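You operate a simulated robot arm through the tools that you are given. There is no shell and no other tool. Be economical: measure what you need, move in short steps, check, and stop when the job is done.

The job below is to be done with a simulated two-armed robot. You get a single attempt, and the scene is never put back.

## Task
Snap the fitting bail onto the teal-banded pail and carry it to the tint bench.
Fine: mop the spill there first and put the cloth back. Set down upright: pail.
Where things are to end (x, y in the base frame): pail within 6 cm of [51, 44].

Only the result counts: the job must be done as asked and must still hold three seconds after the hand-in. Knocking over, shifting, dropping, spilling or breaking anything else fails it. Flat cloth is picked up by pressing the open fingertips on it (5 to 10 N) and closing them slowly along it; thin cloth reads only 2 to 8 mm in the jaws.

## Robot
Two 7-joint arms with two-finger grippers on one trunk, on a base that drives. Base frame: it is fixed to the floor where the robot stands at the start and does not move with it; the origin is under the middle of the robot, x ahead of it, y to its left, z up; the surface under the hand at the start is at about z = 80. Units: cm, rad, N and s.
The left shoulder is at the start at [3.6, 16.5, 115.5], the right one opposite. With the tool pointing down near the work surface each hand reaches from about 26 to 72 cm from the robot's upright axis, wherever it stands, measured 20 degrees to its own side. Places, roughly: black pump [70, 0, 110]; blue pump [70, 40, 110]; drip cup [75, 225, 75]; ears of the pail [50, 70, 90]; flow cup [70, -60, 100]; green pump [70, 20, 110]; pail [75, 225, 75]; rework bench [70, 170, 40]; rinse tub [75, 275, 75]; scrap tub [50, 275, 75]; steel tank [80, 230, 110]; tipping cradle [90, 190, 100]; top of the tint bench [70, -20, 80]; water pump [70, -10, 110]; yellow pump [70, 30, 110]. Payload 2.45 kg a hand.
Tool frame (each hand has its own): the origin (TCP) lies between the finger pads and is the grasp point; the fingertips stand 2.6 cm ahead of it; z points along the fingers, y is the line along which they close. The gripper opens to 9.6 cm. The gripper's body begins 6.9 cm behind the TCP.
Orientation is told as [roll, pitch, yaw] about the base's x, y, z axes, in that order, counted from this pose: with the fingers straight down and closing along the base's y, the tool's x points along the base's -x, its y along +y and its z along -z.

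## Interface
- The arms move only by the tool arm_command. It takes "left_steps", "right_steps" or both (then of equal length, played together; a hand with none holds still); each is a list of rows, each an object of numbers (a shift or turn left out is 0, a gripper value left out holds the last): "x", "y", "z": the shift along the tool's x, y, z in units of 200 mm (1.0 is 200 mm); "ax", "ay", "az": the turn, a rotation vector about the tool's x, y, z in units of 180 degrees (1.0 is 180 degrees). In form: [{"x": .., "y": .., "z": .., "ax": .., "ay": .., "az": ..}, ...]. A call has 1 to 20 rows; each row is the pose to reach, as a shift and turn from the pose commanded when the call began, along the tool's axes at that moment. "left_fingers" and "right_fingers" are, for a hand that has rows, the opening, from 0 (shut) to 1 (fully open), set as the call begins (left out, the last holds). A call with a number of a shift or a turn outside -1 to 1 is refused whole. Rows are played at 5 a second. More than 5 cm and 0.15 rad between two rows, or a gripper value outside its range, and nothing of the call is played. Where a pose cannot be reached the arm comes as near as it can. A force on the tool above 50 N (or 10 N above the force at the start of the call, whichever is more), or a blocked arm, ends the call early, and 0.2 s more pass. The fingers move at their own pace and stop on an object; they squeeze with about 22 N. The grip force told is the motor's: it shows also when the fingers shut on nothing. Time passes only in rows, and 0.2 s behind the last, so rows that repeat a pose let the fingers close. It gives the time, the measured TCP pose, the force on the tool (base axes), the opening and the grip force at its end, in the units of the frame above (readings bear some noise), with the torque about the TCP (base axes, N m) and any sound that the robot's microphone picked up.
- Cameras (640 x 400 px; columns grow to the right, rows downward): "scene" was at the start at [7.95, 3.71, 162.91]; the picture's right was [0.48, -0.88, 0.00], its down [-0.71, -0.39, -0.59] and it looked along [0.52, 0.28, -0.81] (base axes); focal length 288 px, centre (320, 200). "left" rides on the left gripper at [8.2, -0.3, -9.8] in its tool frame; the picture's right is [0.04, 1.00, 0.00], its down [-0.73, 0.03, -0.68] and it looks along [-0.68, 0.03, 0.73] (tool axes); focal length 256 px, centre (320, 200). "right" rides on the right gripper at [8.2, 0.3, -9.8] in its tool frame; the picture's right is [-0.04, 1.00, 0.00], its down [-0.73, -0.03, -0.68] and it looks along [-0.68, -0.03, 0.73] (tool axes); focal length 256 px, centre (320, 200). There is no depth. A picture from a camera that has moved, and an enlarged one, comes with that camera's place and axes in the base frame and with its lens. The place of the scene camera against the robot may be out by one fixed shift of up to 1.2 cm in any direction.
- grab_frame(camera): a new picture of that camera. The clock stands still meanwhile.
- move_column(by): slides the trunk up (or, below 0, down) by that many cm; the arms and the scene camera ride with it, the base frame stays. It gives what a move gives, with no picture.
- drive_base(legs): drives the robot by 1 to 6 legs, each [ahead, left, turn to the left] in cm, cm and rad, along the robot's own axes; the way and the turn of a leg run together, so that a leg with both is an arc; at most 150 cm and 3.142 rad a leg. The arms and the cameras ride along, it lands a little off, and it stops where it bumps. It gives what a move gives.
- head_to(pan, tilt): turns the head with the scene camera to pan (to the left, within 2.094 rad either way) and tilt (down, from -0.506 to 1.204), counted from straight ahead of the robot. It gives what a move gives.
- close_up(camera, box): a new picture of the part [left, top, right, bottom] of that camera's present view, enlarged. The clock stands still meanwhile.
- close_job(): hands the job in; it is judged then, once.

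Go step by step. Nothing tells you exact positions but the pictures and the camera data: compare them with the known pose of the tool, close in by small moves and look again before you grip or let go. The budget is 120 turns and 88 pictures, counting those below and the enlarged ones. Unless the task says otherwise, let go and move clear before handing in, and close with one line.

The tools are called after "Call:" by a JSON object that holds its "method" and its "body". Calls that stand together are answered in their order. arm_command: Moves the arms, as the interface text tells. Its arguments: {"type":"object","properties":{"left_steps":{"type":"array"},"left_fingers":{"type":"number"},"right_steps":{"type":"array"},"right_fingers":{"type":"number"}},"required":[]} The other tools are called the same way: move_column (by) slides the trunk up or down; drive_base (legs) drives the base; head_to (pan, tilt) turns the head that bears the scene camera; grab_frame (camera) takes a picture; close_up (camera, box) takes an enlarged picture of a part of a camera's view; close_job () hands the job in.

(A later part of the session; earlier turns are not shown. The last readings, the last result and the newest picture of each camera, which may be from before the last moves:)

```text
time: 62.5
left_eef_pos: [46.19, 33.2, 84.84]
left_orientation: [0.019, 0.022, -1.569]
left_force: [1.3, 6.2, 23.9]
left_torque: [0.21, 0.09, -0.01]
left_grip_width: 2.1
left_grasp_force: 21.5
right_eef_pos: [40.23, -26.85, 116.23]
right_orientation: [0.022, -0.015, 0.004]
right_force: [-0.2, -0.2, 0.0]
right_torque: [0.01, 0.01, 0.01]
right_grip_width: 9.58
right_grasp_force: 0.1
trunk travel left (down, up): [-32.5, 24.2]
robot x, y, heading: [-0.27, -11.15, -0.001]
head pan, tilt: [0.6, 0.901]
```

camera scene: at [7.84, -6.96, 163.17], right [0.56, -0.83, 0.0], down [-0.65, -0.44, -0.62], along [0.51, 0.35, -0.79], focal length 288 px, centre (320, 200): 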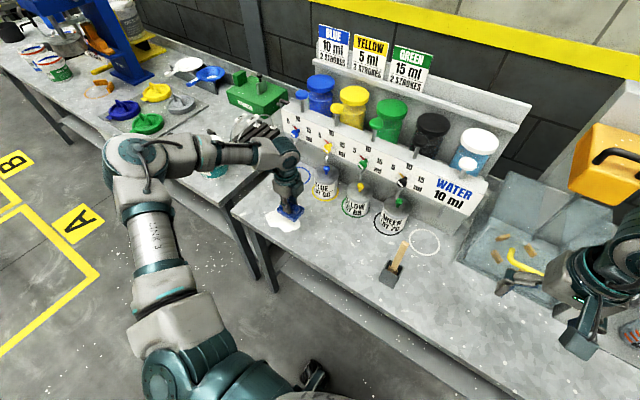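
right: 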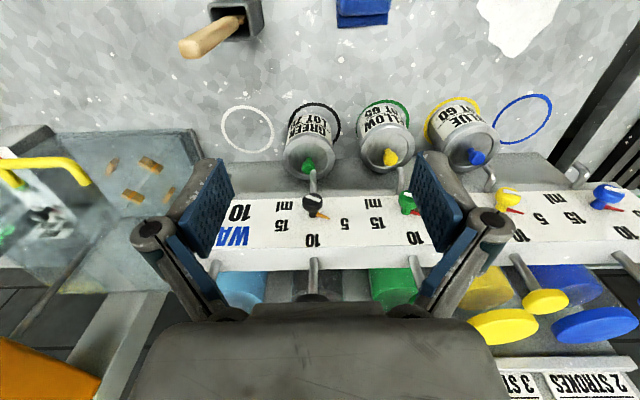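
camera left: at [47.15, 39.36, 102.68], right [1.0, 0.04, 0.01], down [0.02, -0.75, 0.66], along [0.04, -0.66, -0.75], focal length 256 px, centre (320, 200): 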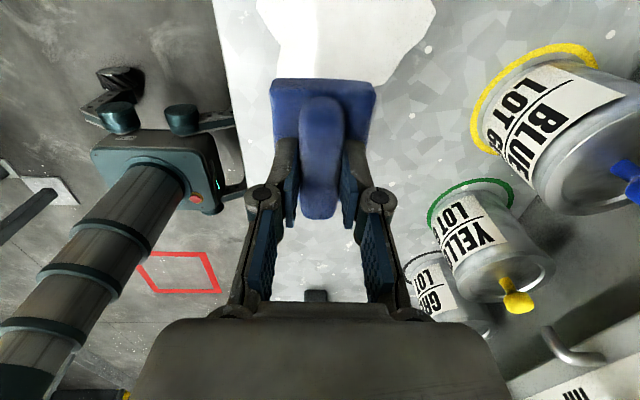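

The cloth is in contact. I'll ease off slightly and wipe in overlapping strokes over the spill.

Call:
{"method": "arm_command", "body": {"left_steps": [{"z": -0.008, "x": 0.0}, {"z": -0.008, "x": 0.1}, {"z": -0.008, "x": 0.2}, {"z": -0.008, "x": 0.3}, {"z": -0.008, "x": 0.37}, {"z": -0.008, "x": 0.37, "y": 0.1}, {"z": -0.008, "x": 0.37, "y": 0.2}, {"z": -0.008, "x": 0.27, "y": 0.2}, {"z": -0.008, "x": 0.17, "y": 0.2}, {"z": -0.008, "x": 0.07, "y": 0.2}, {"z": -0.008, "x": -0.02, "y": 0.2}, {"z": -0.008, "x": -0.02, "y": 0.3}, {"z": -0.008, "x": -0.02, "y": 0.4}, {"z": -0.008, "x": 0.08, "y": 0.4}, {"z": -0.008, "x": 0.18, "y": 0.4}, {"z": -0.008, "x": 0.28, "y": 0.4}, {"z": -0.008, "x": 0.37, "y": 0.4}, {"z": -0.008, "x": 0.37, "y": 0.4}]}}

Call:
{"method": "grab_frame", "body": {"camera": "left"}}

Call:
{"method": "close_up", "body": {"camera": "scene", "box": [230, 150, 390, 250]}}

```text
time: 66.3
left_eef_pos: [54.26, 40.9, 85.0]
left_orientation: [0.013, 0.021, -1.569]
left_force: [-0.1, 0.3, -0.3]
left_torque: [0.01, 0.01, 0.01]
left_grip_width: 2.09
left_grasp_force: 22.6
right_eef_pos: [40.36, -26.77, 116.19]
right_orientation: [0.019, -0.012, 0.003]
right_force: [-0.3, 0.0, -0.8]
right_torque: [0.01, 0.0, 0.0]
right_grip_width: 9.61
right_grasp_force: 0.0
trunk travel left (down, up): [-32.5, 24.2]
robot x, y, heading: [0.34, -11.28, 0.0]
head pan, tilt: [0.6, 0.901]
```

```text
62 pictures are left
camera left: at [53.62, 48.87, 94.9], right [1.0, 0.04, 0.01], down [0.02, -0.75, 0.66], along [0.04, -0.66, -0.75], focal length 256 px, centre (320, 200)
```

left: 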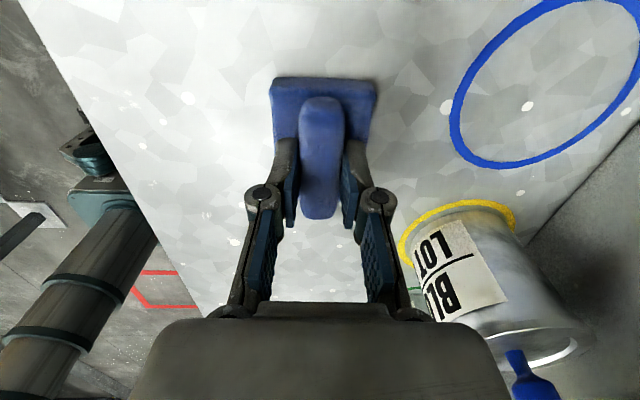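

```text
4.00 times, centred on (310, 200) of scene
camera zoom: at [7.9, -6.91, 163.16], right [0.56, -0.83, 0.0], down [-0.65, -0.44, -0.62], along [0.51, 0.35, -0.79], focal length 1150 px, centre (360, 200)
```

zoom: 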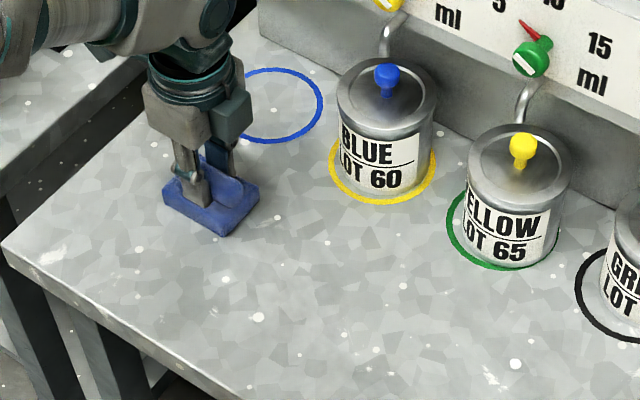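

The spill looks gone. I'll make one more pass back over the area for safety, then lift.

Call:
{"method": "arm_command", "body": {"left_steps": [{"z": 0.012}, {"z": 0.015, "x": -0.1, "y": 0.0}, {"z": 0.015, "x": -0.2, "y": 0.0}, {"z": 0.015, "x": -0.3}, {"z": 0.015, "x": -0.42}, {"z": 0.012, "x": -0.42, "y": -0.1}, {"z": 0.01, "x": -0.42, "y": -0.2}, {"z": 0.01, "x": -0.3, "y": -0.2}, {"z": 0.01, "x": -0.2, "y": -0.2}, {"z": 0.01, "x": -0.1, "y": -0.2}, {"z": 0.01, "x": 0.0, "y": -0.2}, {"z": 0.01, "x": 0.0, "y": -0.3}, {"z": 0.01, "x": 0.0, "y": -0.43}, {"z": 0.01, "x": -0.1, "y": -0.43}, {"z": 0.01, "x": -0.2, "y": -0.43}, {"z": 0.01, "x": -0.3, "y": -0.43}, {"z": 0.01, "x": -0.42, "y": -0.43}, {"z": -0.1, "x": -0.42, "y": -0.43}, {"z": -0.3, "x": -0.42, "y": -0.4}]}}

Call:
{"method": "close_up", "body": {"camera": "scene", "box": [210, 150, 370, 250]}}

```text
time: 70.3
left_eef_pos: [46.04, 32.1, 90.91]
left_orientation: [0.015, 0.021, -1.57]
left_force: [-0.8, 0.4, 0.0]
left_torque: [-0.01, -0.01, 0.03]
left_grip_width: 2.1
left_grasp_force: 22.4
right_eef_pos: [40.21, -26.88, 116.29]
right_orientation: [0.02, -0.015, 0.004]
right_force: [-0.5, -0.4, 1.0]
right_torque: [-0.01, 0.01, 0.0]
right_grip_width: 9.64
right_grasp_force: 0.0
trunk travel left (down, up): [-32.5, 24.2]
robot x, y, heading: [-0.0, -11.18, 0.004]
head pan, tilt: [0.6, 0.901]
```

```text
4.00 times, centred on (290, 200) of scene
camera zoom: at [7.61, -7.0, 163.18], right [0.56, -0.83, 0.0], down [-0.65, -0.44, -0.62], along [0.51, 0.35, -0.79], focal length 1150 px, centre (440, 200)
```

zoom: 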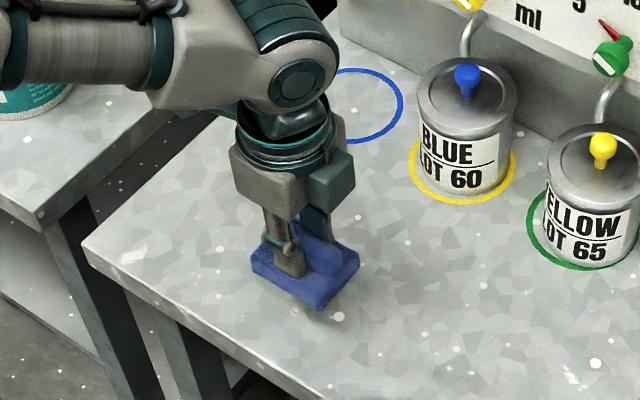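

The spill is mopped. I'll carry the cloth back to its place at [47.6, 12.4].

Call:
{"method": "arm_command", "body": {"left_steps": [{"x": -0.12, "y": 0.04}, {"x": -0.26, "y": 0.08}, {"x": -0.4, "y": 0.08}, {"x": -0.54, "y": 0.08}, {"x": -0.68, "y": 0.08}, {"x": -0.8, "y": 0.08}, {"x": -0.9, "y": 0.08}, {"x": -0.97, "y": 0.08}, {"x": -0.98, "y": 0.08}, {"x": -0.98, "y": 0.08}, {"x": -0.98, "y": 0.08}, {"x": -0.98, "y": 0.08}, {"x": -0.98, "y": 0.08}, {"x": -0.98, "y": 0.08}]}}

Call:
{"method": "arm_command", "body": {"left_steps": [{"z": 0.1}, {"z": 0.18}, {"z": 0.23}, {"z": 0.25}, {"z": 0.25}, {"z": 0.25}]}}

```text
time: 73.3
left_eef_pos: [47.79, 12.57, 90.4]
left_orientation: [0.014, 0.021, -1.57]
left_force: [-1.3, 0.3, -0.3]
left_torque: [0.03, -0.02, 0.0]
left_grip_width: 2.11
left_grasp_force: 21.9
right_eef_pos: [40.29, -26.82, 116.19]
right_orientation: [0.021, -0.012, 0.003]
right_force: [0.7, -0.3, 0.4]
right_torque: [0.0, 0.0, 0.0]
right_grip_width: 9.59
right_grasp_force: 0.1
trunk travel left (down, up): [-32.5, 24.2]
robot x, y, heading: [0.1, -11.11, 0.003]
head pan, tilt: [0.6, 0.901]
```

```text
time: 74.7
left_eef_pos: [47.67, 12.72, 85.25]
left_orientation: [0.015, 0.021, -1.571]
left_force: [-0.2, 0.6, -0.4]
left_torque: [-0.01, 0.0, -0.01]
left_grip_width: 2.09
left_grasp_force: 22.3
right_eef_pos: [40.46, -26.85, 116.17]
right_orientation: [0.02, -0.012, 0.004]
right_force: [-0.9, 0.5, 0.2]
right_torque: [0.03, 0.02, -0.03]
right_grip_width: 9.59
right_grasp_force: 0.1
trunk travel left (down, up): [-32.5, 24.2]
robot x, y, heading: [0.16, -11.06, 0.001]
head pan, tilt: [0.6, 0.901]
```

Call:
{"method": "arm_command", "body": {"left_steps": [{"z": 0.01}, {"z": 0.016}, {"z": 0.016}]}}

Call:
{"method": "arm_command", "body": {"left_steps": [{"z": -0.003}, {"z": -0.003}, {"z": -0.006}, {"z": -0.02}, {"z": -0.06}, {"z": -0.15}, {"z": -0.3}, {"z": -0.5}, {"z": -0.7}, {"z": -0.9}], "left_fingers": 0.5}}

Call:
{"method": "grab_frame", "body": {"camera": "left"}}

```text
time: 75.5
left_eef_pos: [47.83, 12.63, 85.13]
left_orientation: [0.015, 0.023, -1.57]
left_force: [-0.3, 0.0, -1.2]
left_torque: [0.0, 0.02, -0.04]
left_grip_width: 2.1
left_grasp_force: 22.2
right_eef_pos: [40.29, -26.76, 116.24]
right_orientation: [0.022, -0.013, 0.003]
right_force: [0.3, -0.3, -0.4]
right_torque: [0.0, 0.0, -0.03]
right_grip_width: 9.61
right_grasp_force: 0.1
trunk travel left (down, up): [-32.5, 24.2]
robot x, y, heading: [-0.05, -11.2, -0.004]
head pan, tilt: [0.6, 0.901]
```

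```text
time: 77.7
left_eef_pos: [47.52, 12.36, 103.12]
left_orientation: [0.015, 0.022, -1.57]
left_force: [-1.1, 0.0, 0.0]
left_torque: [-0.01, -0.03, 0.02]
left_grip_width: 4.78
left_grasp_force: 0.0
right_eef_pos: [40.32, -26.85, 116.22]
right_orientation: [0.02, -0.013, 0.004]
right_force: [-0.1, -0.9, -0.2]
right_torque: [0.0, 0.0, 0.03]
right_grip_width: 9.6
right_grasp_force: 0.1
trunk travel left (down, up): [-32.5, 24.2]
robot x, y, heading: [-0.06, -11.19, 0.002]
head pan, tilt: [0.6, 0.901]
```

```text
59 pictures are left
camera left: at [47.02, 20.27, 113.04], right [1.0, 0.04, 0.02], down [0.02, -0.75, 0.66], along [0.04, -0.66, -0.75], focal length 256 px, centre (320, 200)
```

left: 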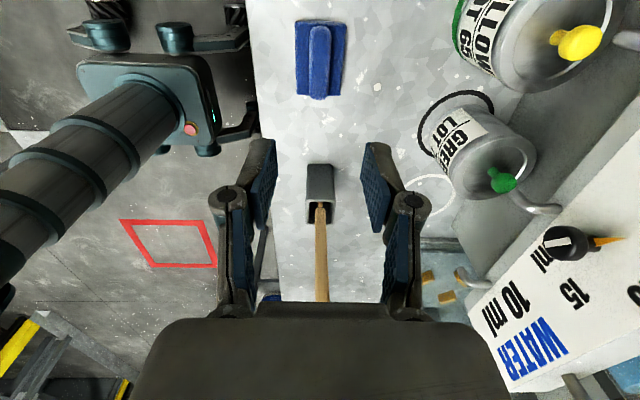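

The cloth is back in place. I'll bring the left hand up and turn it to yaw 0, tuck the right hand back, then drive left and forward toward the pail and bails.

Call:
{"method": "arm_command", "body": {"left_steps": [{"z": -0.05, "az": -0.042}, {"z": -0.1, "az": -0.084}, {"z": -0.15, "az": -0.126}, {"z": -0.2, "az": -0.168}, {"z": -0.25, "az": -0.21}, {"z": -0.3, "az": -0.252}, {"z": -0.35, "az": -0.294}, {"z": -0.4, "az": -0.336}, {"z": -0.45, "az": -0.378}, {"z": -0.5, "az": -0.42}, {"z": -0.5, "az": -0.462}, {"z": -0.5, "az": -0.5}], "right_steps": [{"x": 0.05}, {"x": 0.1}, {"x": 0.15}, {"x": 0.2}, {"x": 0.25}, {"x": 0.3}, {"x": 0.35}, {"x": 0.4}, {"x": 0.4}, {"x": 0.4}, {"x": 0.4}, {"x": 0.4}]}}

Call:
{"method": "drive_base", "body": {"legs": [[0, 20, 0]]}}

Call:
{"method": "arm_command", "body": {"left_steps": [{}, {}, {}, {}, {}]}}

Call:
{"method": "arm_command", "body": {"left_steps": [{}, {}, {}, {}, {}]}}

```text
time: 80.3
left_eef_pos: [47.36, 12.05, 113.03]
left_orientation: [0.024, -0.012, 0.003]
left_force: [0.2, 0.2, 0.8]
left_torque: [0.01, -0.04, -0.03]
left_grip_width: 4.76
left_grasp_force: 0.0
right_eef_pos: [32.27, -26.88, 116.09]
right_orientation: [0.021, -0.012, 0.003]
right_force: [0.0, 0.4, -0.1]
right_torque: [-0.03, -0.03, 0.0]
right_grip_width: 9.59
right_grasp_force: 0.0
trunk travel left (down, up): [-32.5, 24.2]
robot x, y, heading: [-0.18, -10.99, -0.002]
head pan, tilt: [0.6, 0.901]
```

```text
time: 81.9
left_eef_pos: [47.41, 31.92, 113.15]
left_orientation: [0.024, -0.015, -0.004]
left_force: [-0.3, 0.5, -0.2]
left_torque: [-0.01, -0.01, 0.0]
left_grip_width: 4.79
left_grasp_force: 0.0
right_eef_pos: [32.36, -7.03, 116.0]
right_orientation: [0.026, -0.013, 0.002]
right_force: [-0.9, 0.2, 0.1]
right_torque: [-0.01, -0.01, -0.03]
right_grip_width: 9.58
right_grasp_force: 0.1
trunk travel left (down, up): [-32.5, 24.2]
robot x, y, heading: [0.12, 9.37, 0.003]
head pan, tilt: [0.6, 0.901]
```

```text
time: 83.1
left_eef_pos: [47.11, 34.17, 112.97]
left_orientation: [0.007, -0.017, -0.001]
left_force: [0.1, 0.1, 0.6]
left_torque: [-0.06, -0.01, 0.0]
left_grip_width: 4.82
left_grasp_force: 0.0
right_eef_pos: [32.0, -4.73, 116.38]
right_orientation: [0.008, -0.017, 0.004]
right_force: [0.6, 1.1, 0.0]
right_torque: [-0.04, -0.03, -0.02]
right_grip_width: 9.59
right_grasp_force: 0.0
trunk travel left (down, up): [-32.5, 24.2]
robot x, y, heading: [0.36, 9.12, -0.002]
head pan, tilt: [0.6, 0.901]
```

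```text
time: 84.3
left_eef_pos: [47.15, 31.85, 113.2]
left_orientation: [0.024, -0.016, -0.003]
left_force: [-0.3, -0.4, -0.6]
left_torque: [-0.02, 0.02, -0.01]
left_grip_width: 4.8
left_grasp_force: 0.0
right_eef_pos: [32.08, -7.07, 116.2]
right_orientation: [0.021, -0.014, -0.001]
right_force: [0.0, -0.2, 0.5]
right_torque: [0.02, 0.01, 0.0]
right_grip_width: 9.59
right_grasp_force: 0.0
trunk travel left (down, up): [-32.5, 24.2]
robot x, y, heading: [0.08, 8.76, -0.004]
head pan, tilt: [0.6, 0.901]
```

The sway is modest. I'll continue left 40 cm and forward 10 cm, then let it settle.

Call:
{"method": "drive_base", "body": {"legs": [[0, 40, 0], [10, 0, 0]]}}

Call:
{"method": "arm_command", "body": {"left_steps": [{}, {}, {}, {}, {}, {}, {}, {}, {}, {}, {}, {}, {}, {}, {}, {}, {}, {}, {}, {}]}}

Call:
{"method": "head_to", "body": {"pan": 0.45, "tilt": 0.95}}

Call:
{"method": "arm_command", "body": {"left_steps": [{}, {}, {}, {}, {}, {}, {}, {}, {}, {}, {}, {}, {}, {}, {}, {}, {}, {}, {}, {}]}}

Call:
{"method": "grab_frame", "body": {"camera": "scene"}}

Call:
{"method": "grab_frame", "body": {"camera": "left"}}

```text
time: 87.5
left_eef_pos: [57.53, 72.53, 113.1]
left_orientation: [0.017, -0.019, -0.01]
left_force: [-0.3, 0.3, -0.2]
left_torque: [0.0, -0.04, -0.02]
left_grip_width: 4.79
left_grasp_force: 0.1
right_eef_pos: [42.07, 33.74, 116.3]
right_orientation: [0.017, -0.015, -0.006]
right_force: [-0.7, -0.2, -0.8]
right_torque: [0.01, 0.04, 0.02]
right_grip_width: 9.58
right_grasp_force: 0.0
trunk travel left (down, up): [-32.5, 24.2]
robot x, y, heading: [10.41, 49.12, -0.009]
head pan, tilt: [0.6, 0.901]
```

```text
time: 91.7
left_eef_pos: [57.33, 72.47, 113.21]
left_orientation: [0.017, -0.018, -0.009]
left_force: [-0.1, -0.1, 1.1]
left_torque: [0.03, -0.04, -0.04]
left_grip_width: 4.82
left_grasp_force: 0.1
right_eef_pos: [41.97, 33.77, 116.34]
right_orientation: [0.018, -0.018, -0.006]
right_force: [0.3, 0.4, 1.3]
right_torque: [0.01, -0.03, 0.02]
right_grip_width: 9.6
right_grasp_force: 0.0
trunk travel left (down, up): [-32.5, 24.2]
robot x, y, heading: [10.31, 49.02, -0.01]
head pan, tilt: [0.6, 0.901]
```

```text
time: 92.4
left_eef_pos: [57.38, 72.5, 113.23]
left_orientation: [0.018, -0.018, -0.01]
left_force: [-0.7, 0.4, 0.3]
left_torque: [-0.01, 0.0, 0.01]
left_grip_width: 4.79
left_grasp_force: 0.1
right_eef_pos: [41.86, 33.82, 116.4]
right_orientation: [0.016, -0.016, -0.005]
right_force: [0.0, 0.4, 0.7]
right_torque: [0.01, 0.03, 0.0]
right_grip_width: 9.59
right_grasp_force: 0.1
trunk travel left (down, up): [-32.5, 24.2]
robot x, y, heading: [10.21, 49.19, -0.01]
head pan, tilt: [0.45, 0.949]
```

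```text
time: 96.6
left_eef_pos: [57.31, 72.53, 113.1]
left_orientation: [0.017, -0.017, -0.009]
left_force: [-0.8, 0.3, -0.2]
left_torque: [0.0, 0.0, 0.01]
left_grip_width: 4.79
left_grasp_force: 0.1
right_eef_pos: [41.85, 33.66, 116.42]
right_orientation: [0.017, -0.018, -0.005]
right_force: [-0.2, 0.4, -0.4]
right_torque: [0.03, 0.01, -0.01]
right_grip_width: 9.61
right_grasp_force: 0.1
trunk travel left (down, up): [-32.5, 24.2]
robot x, y, heading: [10.32, 49.11, -0.01]
head pan, tilt: [0.45, 0.949]
```

```text
58 pictures are left
camera scene: at [18.4, 51.98, 162.81], right [0.43, -0.9, 0.0], down [-0.74, -0.35, -0.58], along [0.52, 0.25, -0.82], focal length 288 px, centre (320, 200)
```

scene: 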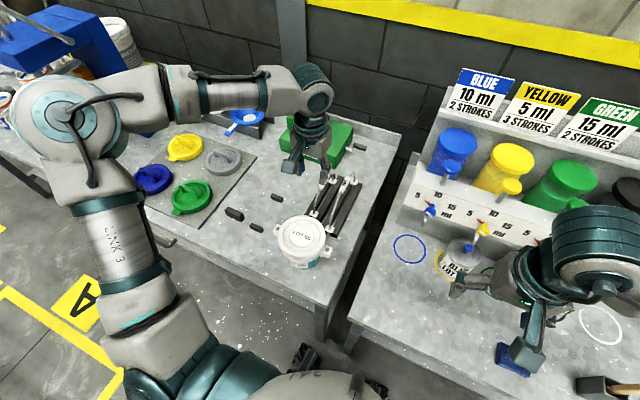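

```text
57 pictures are left
camera left: at [48.95, 72.05, 122.76], right [-0.03, 1.0, 0.02], down [0.72, 0.01, 0.69], along [0.69, 0.03, -0.72], focal length 256 px, centre (320, 200)
```

left: 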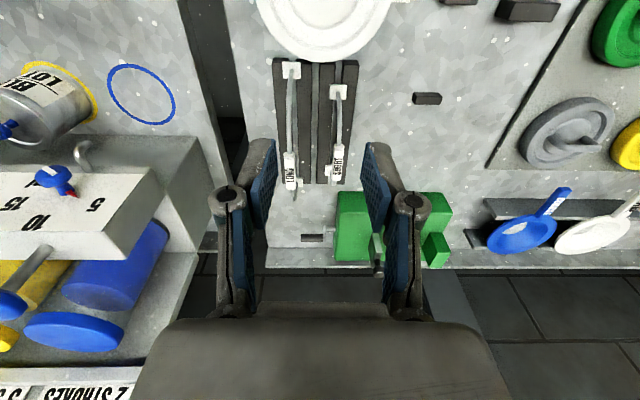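

It has settled. With the better geometry, both benches are at about z = 80, LONG stands at about [61..81, 68.8] and SHORT at about y = 75.8. I'll zoom in to compare the ear span with the bail spans.

Call:
{"method": "close_up", "body": {"camera": "scene", "box": [260, 200, 360, 280]}}

Call:
{"method": "close_up", "body": {"camera": "left", "box": [240, 0, 440, 200]}}

Call:
{"method": "close_up", "body": {"camera": "scene", "box": [290, 160, 380, 240]}}

```text
5.00 times, centred on (310, 240) of scene
camera zoom: at [18.4, 51.98, 162.81], right [0.43, -0.9, 0.0], down [-0.74, -0.35, -0.58], along [0.52, 0.25, -0.82], focal length 1437 px, centre (370, 0)
```

zoom: 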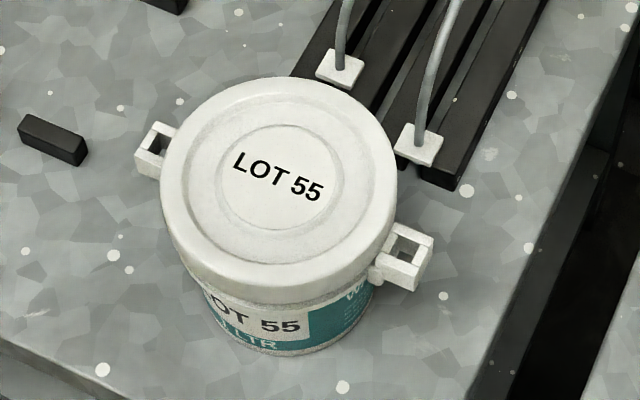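

```text
2.00 times, centred on (340, 100) of left
camera zoom: at [48.95, 72.05, 122.76], right [-0.03, 1.0, 0.02], down [0.72, 0.01, 0.69], along [0.69, 0.03, -0.72], focal length 512 px, centre (280, 400)
```

zoom: 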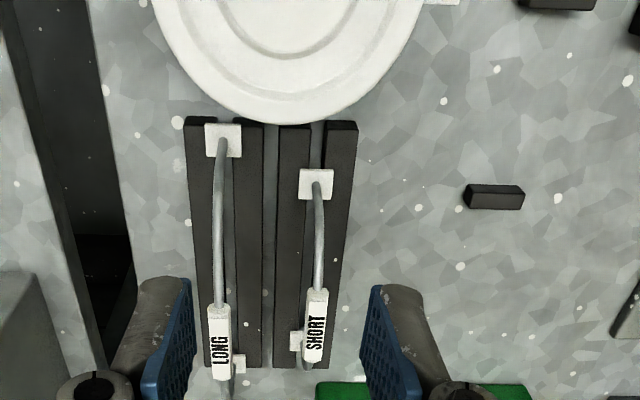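

```text
5.00 times, centred on (335, 200) of scene
camera zoom: at [18.4, 51.98, 162.81], right [0.43, -0.9, 0.0], down [-0.74, -0.35, -0.58], along [0.52, 0.25, -0.82], focal length 1437 px, centre (245, 200)
```

zoom: 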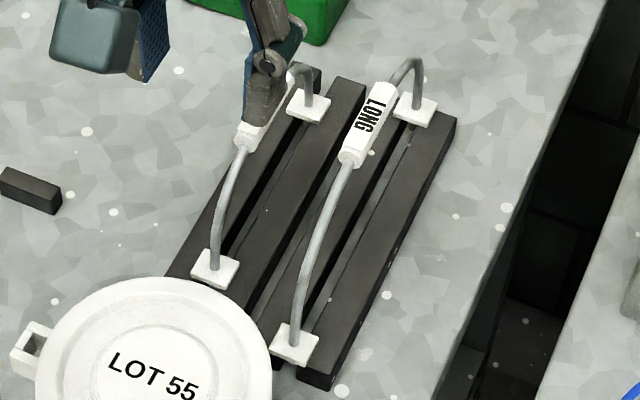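

The ear span comes out at about 15.2 cm, which matches SHORT (LONG is about 20.7 cm). SHORT's grip is at about [71.5, 75.9, 91], so I'll move above it.

Call:
{"method": "arm_command", "body": {"left_steps": [{"x": -0.14, "y": 0.03, "z": 0.1, "ax": 0.0054, "ay": 0.0054, "az": -0.003}, {"x": -0.28, "y": 0.06, "z": 0.2, "ax": 0.0054, "ay": 0.0054, "az": -0.003}, {"x": -0.42, "y": 0.1, "z": 0.3, "ax": 0.0054, "ay": 0.0054, "az": -0.003}, {"x": -0.56, "y": 0.14, "z": 0.4, "ax": 0.0054, "ay": 0.0054, "az": -0.003}, {"x": -0.68, "y": 0.17, "z": 0.46, "ax": 0.0054, "ay": 0.0054, "az": -0.003}, {"x": -0.71, "y": 0.17, "z": 0.5, "ax": 0.0054, "ay": 0.0054, "az": -0.003}, {"x": -0.71, "y": 0.17, "z": 0.5, "ax": 0.0054, "ay": 0.0054, "az": -0.003}, {"x": -0.71, "y": 0.17, "z": 0.5, "ax": 0.0054, "ay": 0.0054, "az": -0.003}], "left_fingers": 0.4}}

Call:
{"method": "grab_frame", "body": {"camera": "left"}}

Call:
{"method": "grab_frame", "body": {"camera": "scene"}}

```text
time: 98.4
left_eef_pos: [71.97, 75.88, 103.49]
left_orientation: [-0.001, -0.001, 0.001]
left_force: [-0.1, -0.6, 0.0]
left_torque: [0.02, 0.0, -0.02]
left_grip_width: 3.83
left_grasp_force: 0.1
right_eef_pos: [41.98, 33.79, 116.44]
right_orientation: [0.018, -0.019, -0.006]
right_force: [0.5, -0.1, -1.0]
right_torque: [0.0, -0.04, 0.0]
right_grip_width: 9.61
right_grasp_force: 0.0
trunk travel left (down, up): [-32.5, 24.2]
robot x, y, heading: [10.08, 49.29, -0.008]
head pan, tilt: [0.45, 0.949]
```

```text
53 pictures are left
camera left: at [63.63, 75.6, 113.21], right [-0.04, 1.0, 0.0], down [0.73, 0.03, 0.68], along [0.68, 0.03, -0.73], focal length 256 px, centre (320, 200)
```

left: 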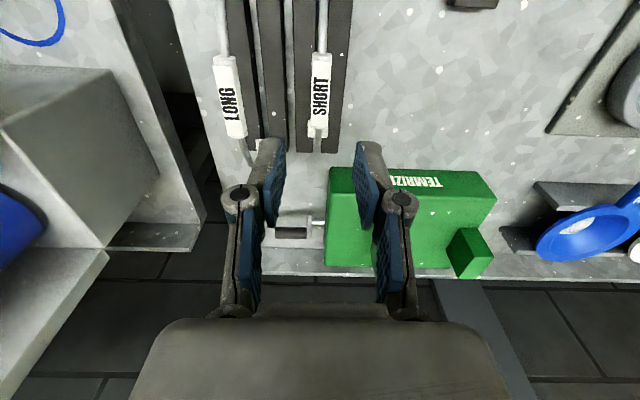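

```text
52 pictures are left
camera scene: at [18.54, 52.0, 162.8], right [0.43, -0.9, 0.0], down [-0.74, -0.35, -0.58], along [0.52, 0.25, -0.82], focal length 288 px, centre (320, 200)
```

scene: 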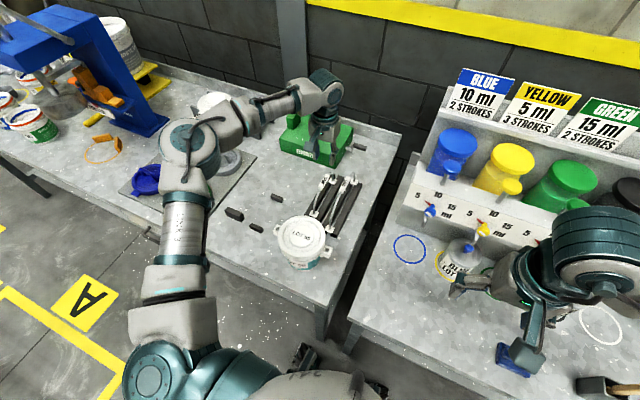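

The hand is directly above SHORT's grip. I'll descend to z ≈ 91.

Call:
{"method": "arm_command", "body": {"left_steps": [{"z": 0.15}, {"z": 0.3}, {"z": 0.42}, {"z": 0.52}, {"z": 0.6}, {"z": 0.615}, {"z": 0.615}]}}

Call:
{"method": "grab_frame", "body": {"camera": "left"}}

Call:
{"method": "close_up", "body": {"camera": "scene", "box": [270, 100, 390, 220]}}

```text
time: 100.0
left_eef_pos: [69.95, 76.74, 92.19]
left_orientation: [0.0, -0.002, 0.001]
left_force: [0.0, -0.3, 0.0]
left_torque: [0.0, 0.0, -0.01]
left_grip_width: 3.81
left_grasp_force: 0.0
left hand out of reach, approached as far as the arm can: row 2, 3, 4, 5, 6, 7
right_eef_pos: [42.01, 33.77, 116.5]
right_orientation: [0.018, -0.019, -0.007]
right_force: [0.0, 0.3, -0.2]
right_torque: [-0.01, -0.01, 0.03]
right_grip_width: 9.62
right_grasp_force: 0.0
trunk travel left (down, up): [-32.5, 24.2]
robot x, y, heading: [10.47, 49.02, -0.011]
head pan, tilt: [0.45, 0.949]
```

```text
51 pictures are left
camera left: at [61.72, 76.45, 101.83], right [-0.04, 1.0, 0.0], down [0.73, 0.03, 0.68], along [0.68, 0.03, -0.73], focal length 256 px, centre (320, 200)
```

left: 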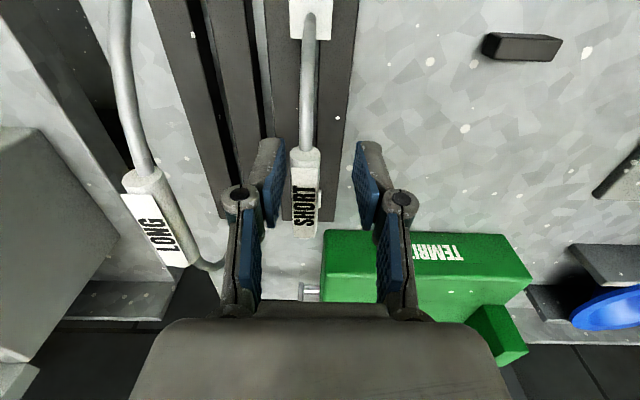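

```text
3.33 times, centred on (330, 160) of scene
camera zoom: at [18.51, 52.01, 162.81], right [0.43, -0.9, 0.0], down [-0.74, -0.35, -0.58], along [0.52, 0.25, -0.82], focal length 958 px, centre (287, 333)
```

zoom: 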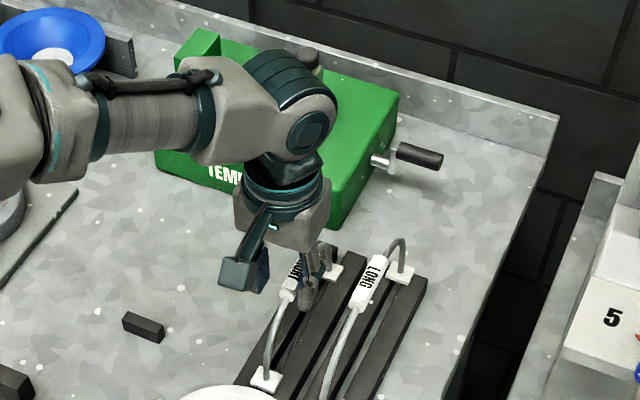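

The reach falls about 2 cm short. I'll raise the hand, drive 5 cm further forward and let it settle.

Call:
{"method": "arm_command", "body": {"left_steps": [{"z": -0.2}, {"z": -0.4}, {"z": -0.55}]}}

Call:
{"method": "drive_base", "body": {"legs": [[5, 0, 0]]}}

Call:
{"method": "arm_command", "body": {"left_steps": [{}, {}, {}, {}, {}, {}, {}, {}, {}, {}, {}, {}, {}, {}, {}, {}, {}, {}, {}, {}]}}

Call:
{"method": "grab_frame", "body": {"camera": "left"}}

```text
time: 100.8
left_eef_pos: [69.87, 76.66, 102.98]
left_orientation: [0.0, -0.002, 0.0]
left_force: [-0.3, 0.3, -0.2]
left_torque: [-0.04, 0.01, 0.01]
left_grip_width: 3.85
left_grasp_force: 0.1
right_eef_pos: [41.91, 33.63, 116.3]
right_orientation: [0.017, -0.018, -0.004]
right_force: [0.1, 0.1, 0.1]
right_torque: [-0.01, 0.02, -0.01]
right_grip_width: 9.59
right_grasp_force: 0.1
trunk travel left (down, up): [-32.5, 24.2]
robot x, y, heading: [10.2, 49.21, -0.006]
head pan, tilt: [0.45, 0.949]
```

```text
time: 101.8
left_eef_pos: [74.62, 76.69, 103.37]
left_orientation: [0.001, -0.004, 0.001]
left_force: [0.5, 0.1, 0.0]
left_torque: [-0.06, 0.0, -0.02]
left_grip_width: 3.86
left_grasp_force: 0.1
right_eef_pos: [46.58, 33.74, 116.57]
right_orientation: [0.017, -0.019, -0.005]
right_force: [0.0, -0.6, 0.6]
right_torque: [-0.03, 0.01, 0.0]
right_grip_width: 9.6
right_grasp_force: 0.1
trunk travel left (down, up): [-32.5, 24.2]
robot x, y, heading: [15.01, 49.0, -0.009]
head pan, tilt: [0.45, 0.949]
```

```text
time: 106.0
left_eef_pos: [74.68, 76.54, 103.3]
left_orientation: [0.0, -0.004, 0.0]
left_force: [-0.7, 0.7, 0.0]
left_torque: [0.0, 0.0, 0.03]
left_grip_width: 3.86
left_grasp_force: 0.0
right_eef_pos: [46.65, 33.65, 116.47]
right_orientation: [0.019, -0.021, -0.006]
right_force: [0.1, 0.2, -0.2]
right_torque: [-0.02, 0.03, 0.01]
right_grip_width: 9.6
right_grasp_force: 0.0
trunk travel left (down, up): [-32.5, 24.2]
robot x, y, heading: [15.09, 48.99, -0.013]
head pan, tilt: [0.45, 0.949]
```

```text
49 pictures are left
camera left: at [66.47, 76.34, 112.85], right [-0.04, 1.0, 0.0], down [0.73, 0.03, 0.68], along [0.68, 0.03, -0.73], focal length 256 px, centre (320, 200)
```

left: 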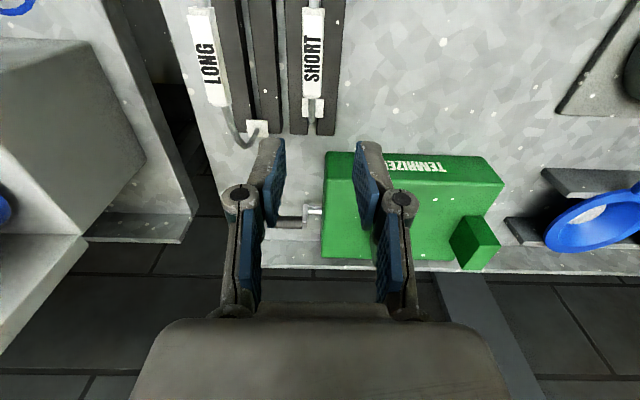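

Call:
{"method": "arm_command", "body": {"left_steps": [{"x": 0.08, "y": -0.02, "z": 0.05}, {"x": 0.144, "y": -0.023, "z": 0.15}, {"x": 0.144, "y": -0.023, "z": 0.3}, {"x": 0.144, "y": -0.023, "z": 0.42}, {"x": 0.144, "y": -0.023, "z": 0.53}, {"x": 0.144, "y": -0.023, "z": 0.6}, {"x": 0.144, "y": -0.023, "z": 0.615}, {"x": 0.144, "y": -0.023, "z": 0.615}]}}

Call:
{"method": "grab_frame", "body": {"camera": "left"}}

Call:
{"method": "close_up", "body": {"camera": "scene", "box": [270, 140, 390, 260]}}

```text
time: 107.8
left_eef_pos: [71.94, 76.29, 90.95]
left_orientation: [0.0, -0.004, 0.0]
left_force: [-0.9, -0.1, 0.0]
left_torque: [0.0, 0.02, -0.03]
left_grip_width: 3.83
left_grasp_force: 0.1
right_eef_pos: [46.6, 33.58, 116.47]
right_orientation: [0.018, -0.021, -0.006]
right_force: [0.5, 0.1, 0.1]
right_torque: [0.02, -0.01, -0.03]
right_grip_width: 9.6
right_grasp_force: 0.0
trunk travel left (down, up): [-32.5, 24.2]
robot x, y, heading: [15.13, 49.07, -0.015]
head pan, tilt: [0.45, 0.949]
```

```text
48 pictures are left
camera left: at [63.61, 75.91, 100.52], right [-0.04, 1.0, 0.0], down [0.73, 0.03, 0.68], along [0.68, 0.03, -0.73], focal length 256 px, centre (320, 200)
```

left: 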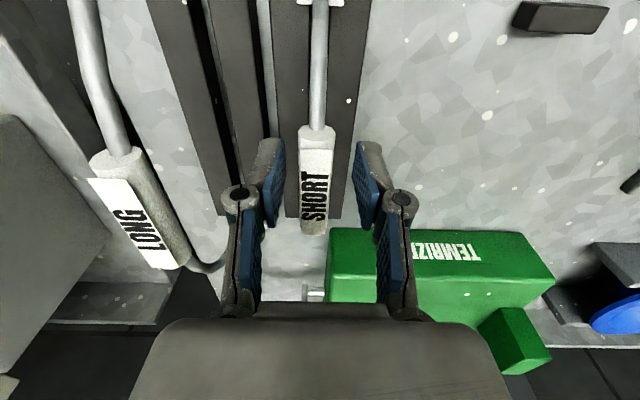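

```text
3.33 times, centred on (330, 200) of scene
camera zoom: at [23.48, 51.96, 162.81], right [0.43, -0.9, 0.0], down [-0.74, -0.35, -0.58], along [0.52, 0.25, -0.82], focal length 958 px, centre (287, 200)
```

zoom: 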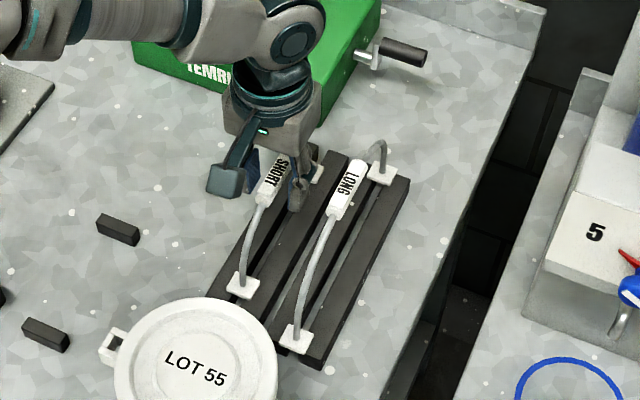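

The fingers straddle SHORT's grip. I'll centre slightly and close.

Call:
{"method": "arm_command", "body": {"left_steps": [{"y": -0.011}, {"y": -0.011}]}}

Call:
{"method": "arm_command", "body": {"left_steps": [{}, {}, {}, {}], "left_fingers": 0.0}}

Call:
{"method": "grab_frame", "body": {"camera": "left"}}

```text
time: 108.4
left_eef_pos: [71.94, 76.04, 90.93]
left_orientation: [-0.002, -0.004, -0.001]
left_force: [0.5, 0.2, -0.3]
left_torque: [-0.03, 0.02, 0.0]
left_grip_width: 3.85
left_grasp_force: 0.1
right_eef_pos: [46.66, 33.64, 116.52]
right_orientation: [0.017, -0.021, -0.005]
right_force: [-0.5, 0.4, -0.4]
right_torque: [0.02, 0.02, 0.03]
right_grip_width: 9.59
right_grasp_force: 0.1
trunk travel left (down, up): [-32.5, 24.2]
robot x, y, heading: [14.93, 49.51, -0.015]
head pan, tilt: [0.45, 0.949]
```

```text
time: 109.4
left_eef_pos: [71.82, 76.16, 90.8]
left_orientation: [0.0, -0.003, 0.0]
left_force: [0.2, 0.3, 1.5]
left_torque: [0.0, 0.04, 0.01]
left_grip_width: 1.36
left_grasp_force: 22.2
right_eef_pos: [46.62, 33.57, 116.42]
right_orientation: [0.019, -0.022, -0.004]
right_force: [0.1, 1.1, 0.4]
right_torque: [0.02, -0.01, -0.03]
right_grip_width: 9.62
right_grasp_force: 0.0
trunk travel left (down, up): [-32.5, 24.2]
robot x, y, heading: [14.99, 49.25, -0.009]
head pan, tilt: [0.45, 0.949]
```

```text
46 pictures are left
camera left: at [63.63, 75.7, 100.54], right [-0.04, 1.0, 0.0], down [0.73, 0.03, 0.68], along [0.68, 0.03, -0.73], focal length 256 px, centre (320, 200)
```

left: 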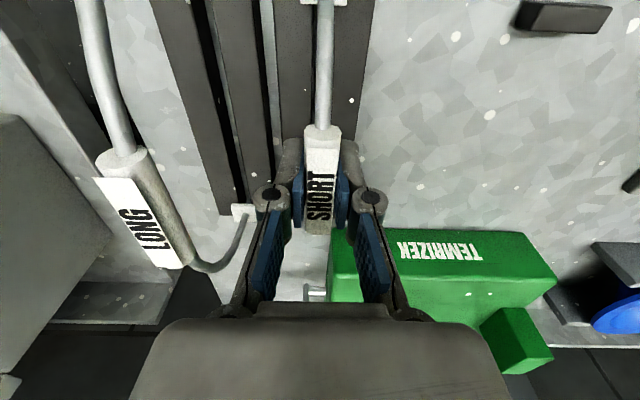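

SHORT is gripped at 1.36 cm. I'll lift it straight out of the rack.

Call:
{"method": "arm_command", "body": {"left_steps": [{"z": -0.05}, {"z": -0.12}, {"z": -0.22}, {"z": -0.35}, {"z": -0.5}, {"z": -0.65}, {"z": -0.8}, {"z": -0.85}, {"z": -0.85}]}}

Call:
{"method": "grab_frame", "body": {"camera": "left"}}

Call:
{"method": "close_up", "body": {"camera": "scene", "box": [230, 60, 390, 260]}}

```text
time: 111.4
left_eef_pos: [71.91, 75.97, 107.86]
left_orientation: [0.0, -0.004, -0.001]
left_force: [0.2, -0.2, -0.6]
left_torque: [0.02, 0.0, 0.03]
left_grip_width: 1.38
left_grasp_force: 22.2
right_eef_pos: [46.62, 33.61, 116.5]
right_orientation: [0.018, -0.019, -0.006]
right_force: [-1.1, 0.1, -0.1]
right_torque: [0.02, 0.01, 0.02]
right_grip_width: 9.61
right_grasp_force: 0.1
trunk travel left (down, up): [-32.5, 24.2]
robot x, y, heading: [15.54, 49.25, -0.013]
head pan, tilt: [0.45, 0.949]
```

```text
45 pictures are left
camera left: at [63.72, 75.55, 117.53], right [-0.04, 1.0, 0.0], down [0.73, 0.03, 0.68], along [0.68, 0.03, -0.73], focal length 256 px, centre (320, 200)
```

left: 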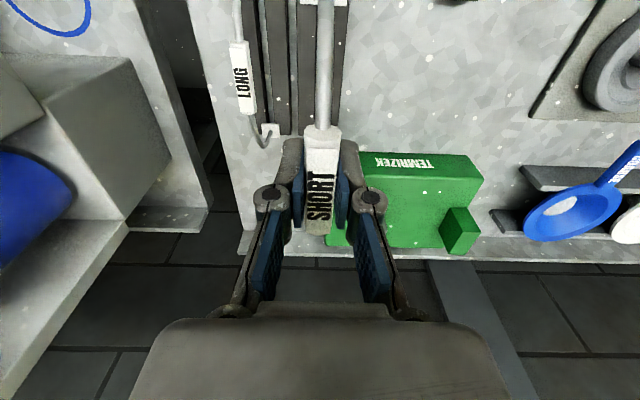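

```text
2.00 times, centred on (310, 160) of scene
camera zoom: at [23.48, 51.95, 162.8], right [0.43, -0.9, 0.0], down [-0.74, -0.35, -0.58], along [0.52, 0.25, -0.82], focal length 575 px, centre (340, 280)
```

zoom: 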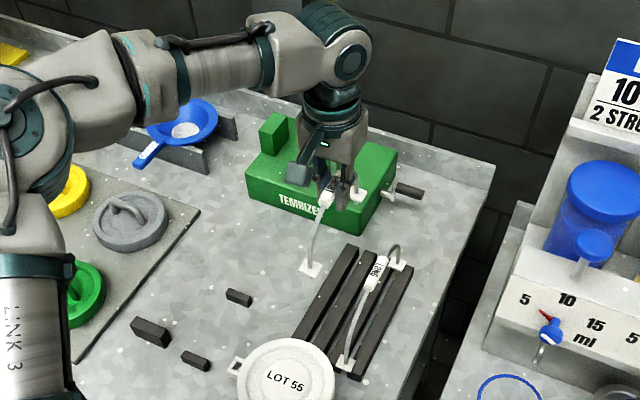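

SHORT is out cleanly. I'll bring it back over the pail while turning the wrist to yaw −90° so the bail spans the ears.

Call:
{"method": "arm_command", "body": {"left_steps": [{"z": -0.2}, {"x": 0.09, "y": -0.01, "z": -0.3, "az": 0.04}, {"x": 0.18, "y": -0.02, "z": -0.3, "az": 0.08}, {"x": 0.27, "y": -0.04, "z": -0.3, "az": 0.12}, {"x": 0.36, "y": -0.06, "z": -0.3, "az": 0.16}, {"x": 0.45, "y": -0.08, "z": -0.3, "az": 0.2}, {"x": 0.54, "y": -0.1, "z": -0.3, "az": 0.24}, {"x": 0.63, "y": -0.12, "z": -0.3, "az": 0.28}, {"x": 0.72, "y": -0.14, "z": -0.3, "az": 0.32}, {"x": 0.81, "y": -0.16, "z": -0.3, "az": 0.36}, {"x": 0.9, "y": -0.16, "z": -0.3, "az": 0.4}, {"x": 0.97, "y": -0.16, "z": -0.3, "az": 0.44}, {"x": 1.0, "y": -0.16, "z": -0.3, "az": 0.48}, {"x": 1.0, "y": -0.16, "z": -0.3, "az": 0.5}, {"x": 1.0, "y": -0.16, "z": -0.3, "az": 0.5}]}}

Call:
{"method": "head_to", "body": {"pan": 0.55, "tilt": 1.1}}

Call:
{"method": "grab_frame", "body": {"camera": "left"}}

Call:
{"method": "grab_frame", "body": {"camera": "scene"}}

```text
time: 114.6
left_eef_pos: [51.88, 72.97, 113.8]
left_orientation: [0.002, -0.001, -1.573]
left_force: [0.8, 0.3, 0.1]
left_torque: [-0.01, 0.0, -0.02]
left_grip_width: 1.37
left_grasp_force: 22.1
right_eef_pos: [46.74, 33.65, 116.56]
right_orientation: [0.018, -0.021, -0.004]
right_force: [-0.1, 0.3, -0.9]
right_torque: [0.0, 0.01, 0.03]
right_grip_width: 9.61
right_grasp_force: 0.1
trunk travel left (down, up): [-32.5, 24.2]
robot x, y, heading: [15.27, 49.15, -0.011]
head pan, tilt: [0.45, 0.949]
```

```text
time: 115.3
left_eef_pos: [51.77, 72.94, 113.83]
left_orientation: [0.004, -0.001, -1.571]
left_force: [0.1, -0.2, 0.6]
left_torque: [-0.02, -0.01, -0.01]
left_grip_width: 1.36
left_grasp_force: 21.6
right_eef_pos: [46.52, 33.71, 116.56]
right_orientation: [0.016, -0.021, -0.006]
right_force: [0.0, 0.5, -0.6]
right_torque: [-0.02, 0.0, -0.02]
right_grip_width: 9.63
right_grasp_force: 0.0
trunk travel left (down, up): [-32.5, 24.2]
robot x, y, heading: [15.44, 49.44, -0.01]
head pan, tilt: [0.55, 1.1]
```

```text
43 pictures are left
camera left: at [51.36, 81.0, 123.52], right [1.0, 0.04, 0.0], down [0.03, -0.73, 0.68], along [0.03, -0.68, -0.73], focal length 256 px, centre (320, 200)
```

left: 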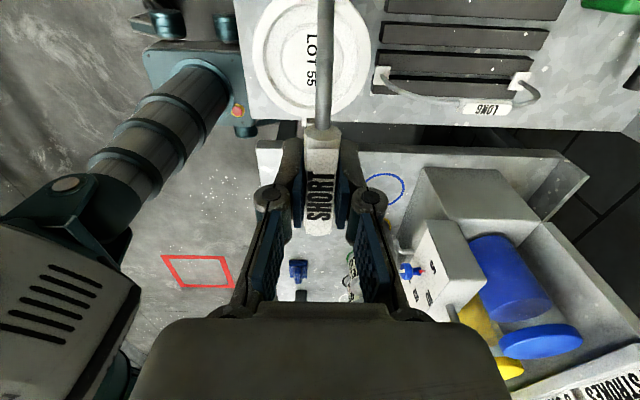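

```text
42 pictures are left
camera scene: at [22.16, 52.13, 161.8], right [0.51, -0.86, 0.0], down [-0.77, -0.46, -0.45], along [0.39, 0.23, -0.89], focal length 288 px, centre (320, 200)
```

scene: 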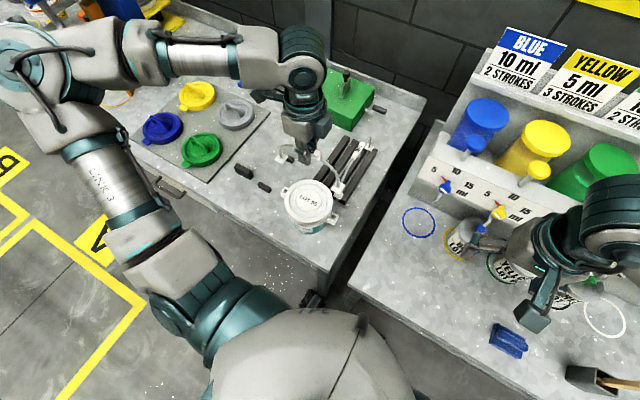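

Call:
{"method": "close_up", "body": {"camera": "scene", "box": [260, 120, 370, 240]}}

Call:
{"method": "close_up", "body": {"camera": "left", "box": [230, 0, 400, 160]}}

```text
3.33 times, centred on (315, 180) of scene
camera zoom: at [22.16, 52.13, 161.8], right [0.51, -0.86, 0.0], down [-0.77, -0.46, -0.45], along [0.39, 0.23, -0.89], focal length 958 px, centre (337, 267)
```

zoom: 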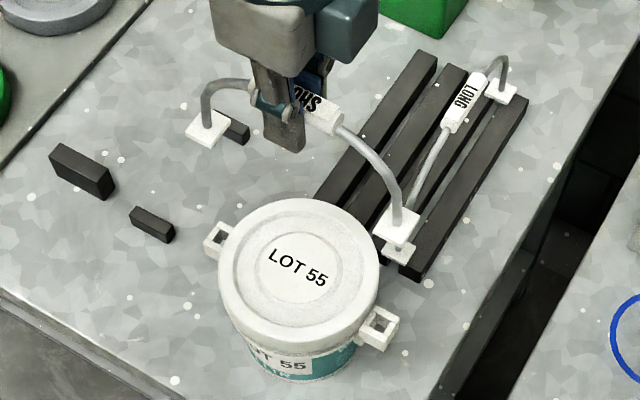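

```text
2.50 times, centred on (315, 80) of left
camera zoom: at [51.36, 81.0, 123.52], right [1.0, 0.04, 0.0], down [0.03, -0.73, 0.68], along [0.03, -0.68, -0.73], focal length 640 px, centre (332, 500)
```

zoom: 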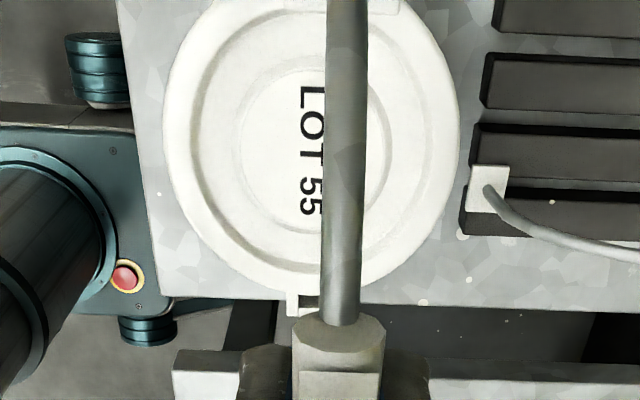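

Both spans read 15.5 cm in the same view, so SHORT fits, and it needs to move about 1.2 cm in −x. I'll lower it to just above the ears and look again.

Call:
{"method": "arm_command", "body": {"left_steps": [{"y": -0.03, "z": 0.1}, {"y": -0.06, "z": 0.25}, {"y": -0.06, "z": 0.38}, {"y": -0.06, "z": 0.48}, {"y": -0.06, "z": 0.52}, {"y": -0.06, "z": 0.52}, {"y": -0.06, "z": 0.52}]}}

Call:
{"method": "close_up", "body": {"camera": "scene", "box": [260, 160, 350, 240]}}

Call:
{"method": "close_up", "body": {"camera": "left", "box": [220, 0, 420, 160]}}

```text
time: 116.9
left_eef_pos: [50.59, 72.82, 103.42]
left_orientation: [0.004, 0.0, -1.57]
left_force: [0.0, 0.2, -0.1]
left_torque: [0.0, -0.02, 0.02]
left_grip_width: 1.37
left_grasp_force: 21.9
right_eef_pos: [46.57, 33.62, 116.43]
right_orientation: [0.016, -0.02, -0.004]
right_force: [0.3, 0.5, 0.7]
right_torque: [-0.01, 0.0, 0.0]
right_grip_width: 9.59
right_grasp_force: 0.0
trunk travel left (down, up): [-32.5, 24.2]
robot x, y, heading: [15.1, 49.39, -0.01]
head pan, tilt: [0.55, 1.1]
```

```text
5.00 times, centred on (305, 200) of scene
camera zoom: at [22.17, 52.13, 161.8], right [0.51, -0.86, 0.0], down [-0.77, -0.46, -0.45], along [0.39, 0.23, -0.89], focal length 1437 px, centre (395, 200)
```

zoom: 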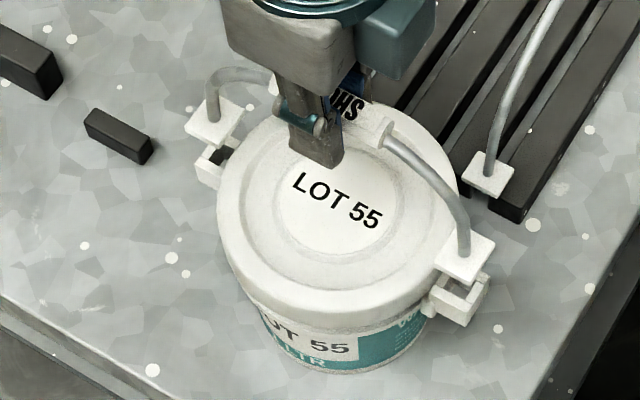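

```text
2.50 times, centred on (320, 80) of left
camera zoom: at [50.26, 80.95, 113.04], right [1.0, 0.04, 0.0], down [0.03, -0.73, 0.68], along [0.03, -0.68, -0.73], focal length 640 px, centre (320, 500)
```

zoom: 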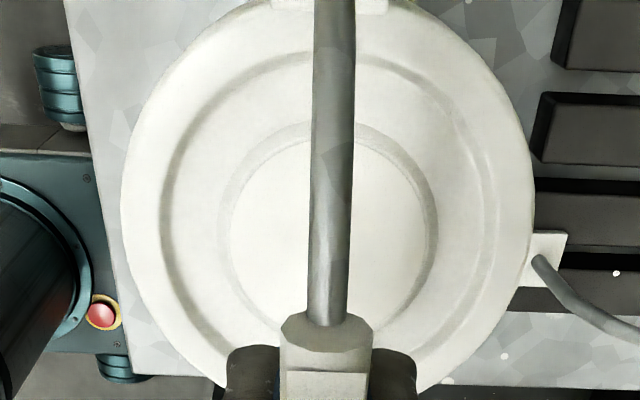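

Alignment is good: the tabs project onto the ear holes for a straight descent of about 4 cm. I'll go down carefully.

Call:
{"method": "arm_command", "body": {"left_steps": [{"x": 0.004, "z": 0.05}, {"x": 0.004, "z": 0.09}, {"x": 0.004, "z": 0.12}, {"x": 0.004, "z": 0.14}, {"x": 0.004, "z": 0.15}, {"x": 0.004, "z": 0.15}]}}

Call:
{"method": "close_up", "body": {"camera": "scene", "box": [270, 170, 350, 230]}}

```text
time: 118.3
left_eef_pos: [50.6, 72.94, 100.35]
left_orientation: [0.003, 0.0, -1.57]
left_force: [-0.1, -5.0, -1.6]
left_torque: [-0.33, 0.02, 0.01]
left_grip_width: 1.32
left_grasp_force: 22.1
right_eef_pos: [46.61, 33.77, 116.41]
right_orientation: [0.018, -0.018, -0.006]
right_force: [-0.7, -1.0, 0.0]
right_torque: [0.03, -0.02, 0.03]
right_grip_width: 9.59
right_grasp_force: 0.0
trunk travel left (down, up): [-32.5, 24.2]
robot x, y, heading: [15.32, 49.08, -0.009]
head pan, tilt: [0.55, 1.1]
```

```text
6.67 times, centred on (310, 200) of scene
camera zoom: at [22.19, 52.13, 161.78], right [0.51, -0.86, 0.0], down [-0.77, -0.46, -0.45], along [0.39, 0.23, -0.89], focal length 1916 px, centre (387, 200)
```

zoom: 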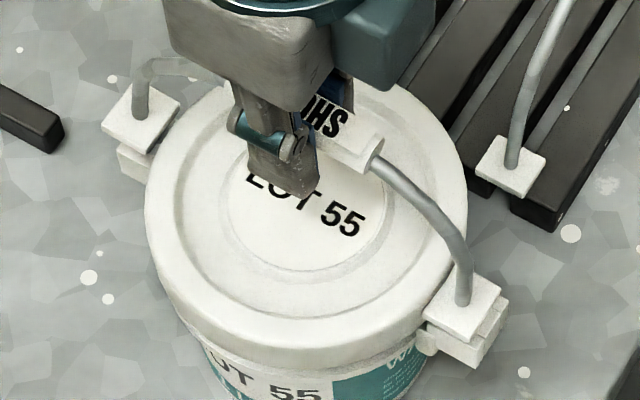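

There is a small sideways contact force of 5 N, so I'll relieve it by moving slightly −y and press down for the snap.

Call:
{"method": "arm_command", "body": {"left_steps": [{"x": -0.008}, {"x": -0.008, "z": 0.01}, {"x": -0.008, "z": 0.02}, {"x": -0.008, "z": 0.03}, {"x": -0.008, "z": 0.04}, {"x": -0.008, "z": 0.05}, {"x": -0.008, "z": 0.06}, {"x": -0.008, "z": 0.07}]}}

Call:
{"method": "close_up", "body": {"camera": "scene", "box": [270, 170, 350, 230]}}

```text
time: 120.1
left_eef_pos: [50.68, 72.77, 98.98]
left_orientation: [0.006, 0.0, -1.572]
left_force: [0.4, 2.5, 8.7]
left_torque: [-0.56, 0.01, -0.04]
left_grip_width: 1.35
left_grasp_force: 21.9
right_eef_pos: [46.58, 33.77, 116.48]
right_orientation: [0.015, -0.022, -0.003]
right_force: [0.5, 0.1, -0.7]
right_torque: [0.0, 0.02, 0.02]
right_grip_width: 9.59
right_grasp_force: 0.1
trunk travel left (down, up): [-32.5, 24.2]
robot x, y, heading: [15.48, 49.19, -0.013]
head pan, tilt: [0.55, 1.1]
```

```text
6.67 times, centred on (310, 200) of scene
camera zoom: at [22.09, 52.19, 161.81], right [0.51, -0.86, 0.0], down [-0.77, -0.46, -0.45], along [0.39, 0.23, -0.89], focal length 1916 px, centre (387, 200)
```

zoom: 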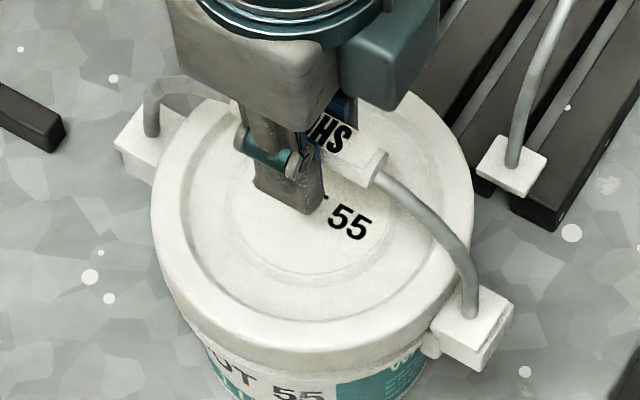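

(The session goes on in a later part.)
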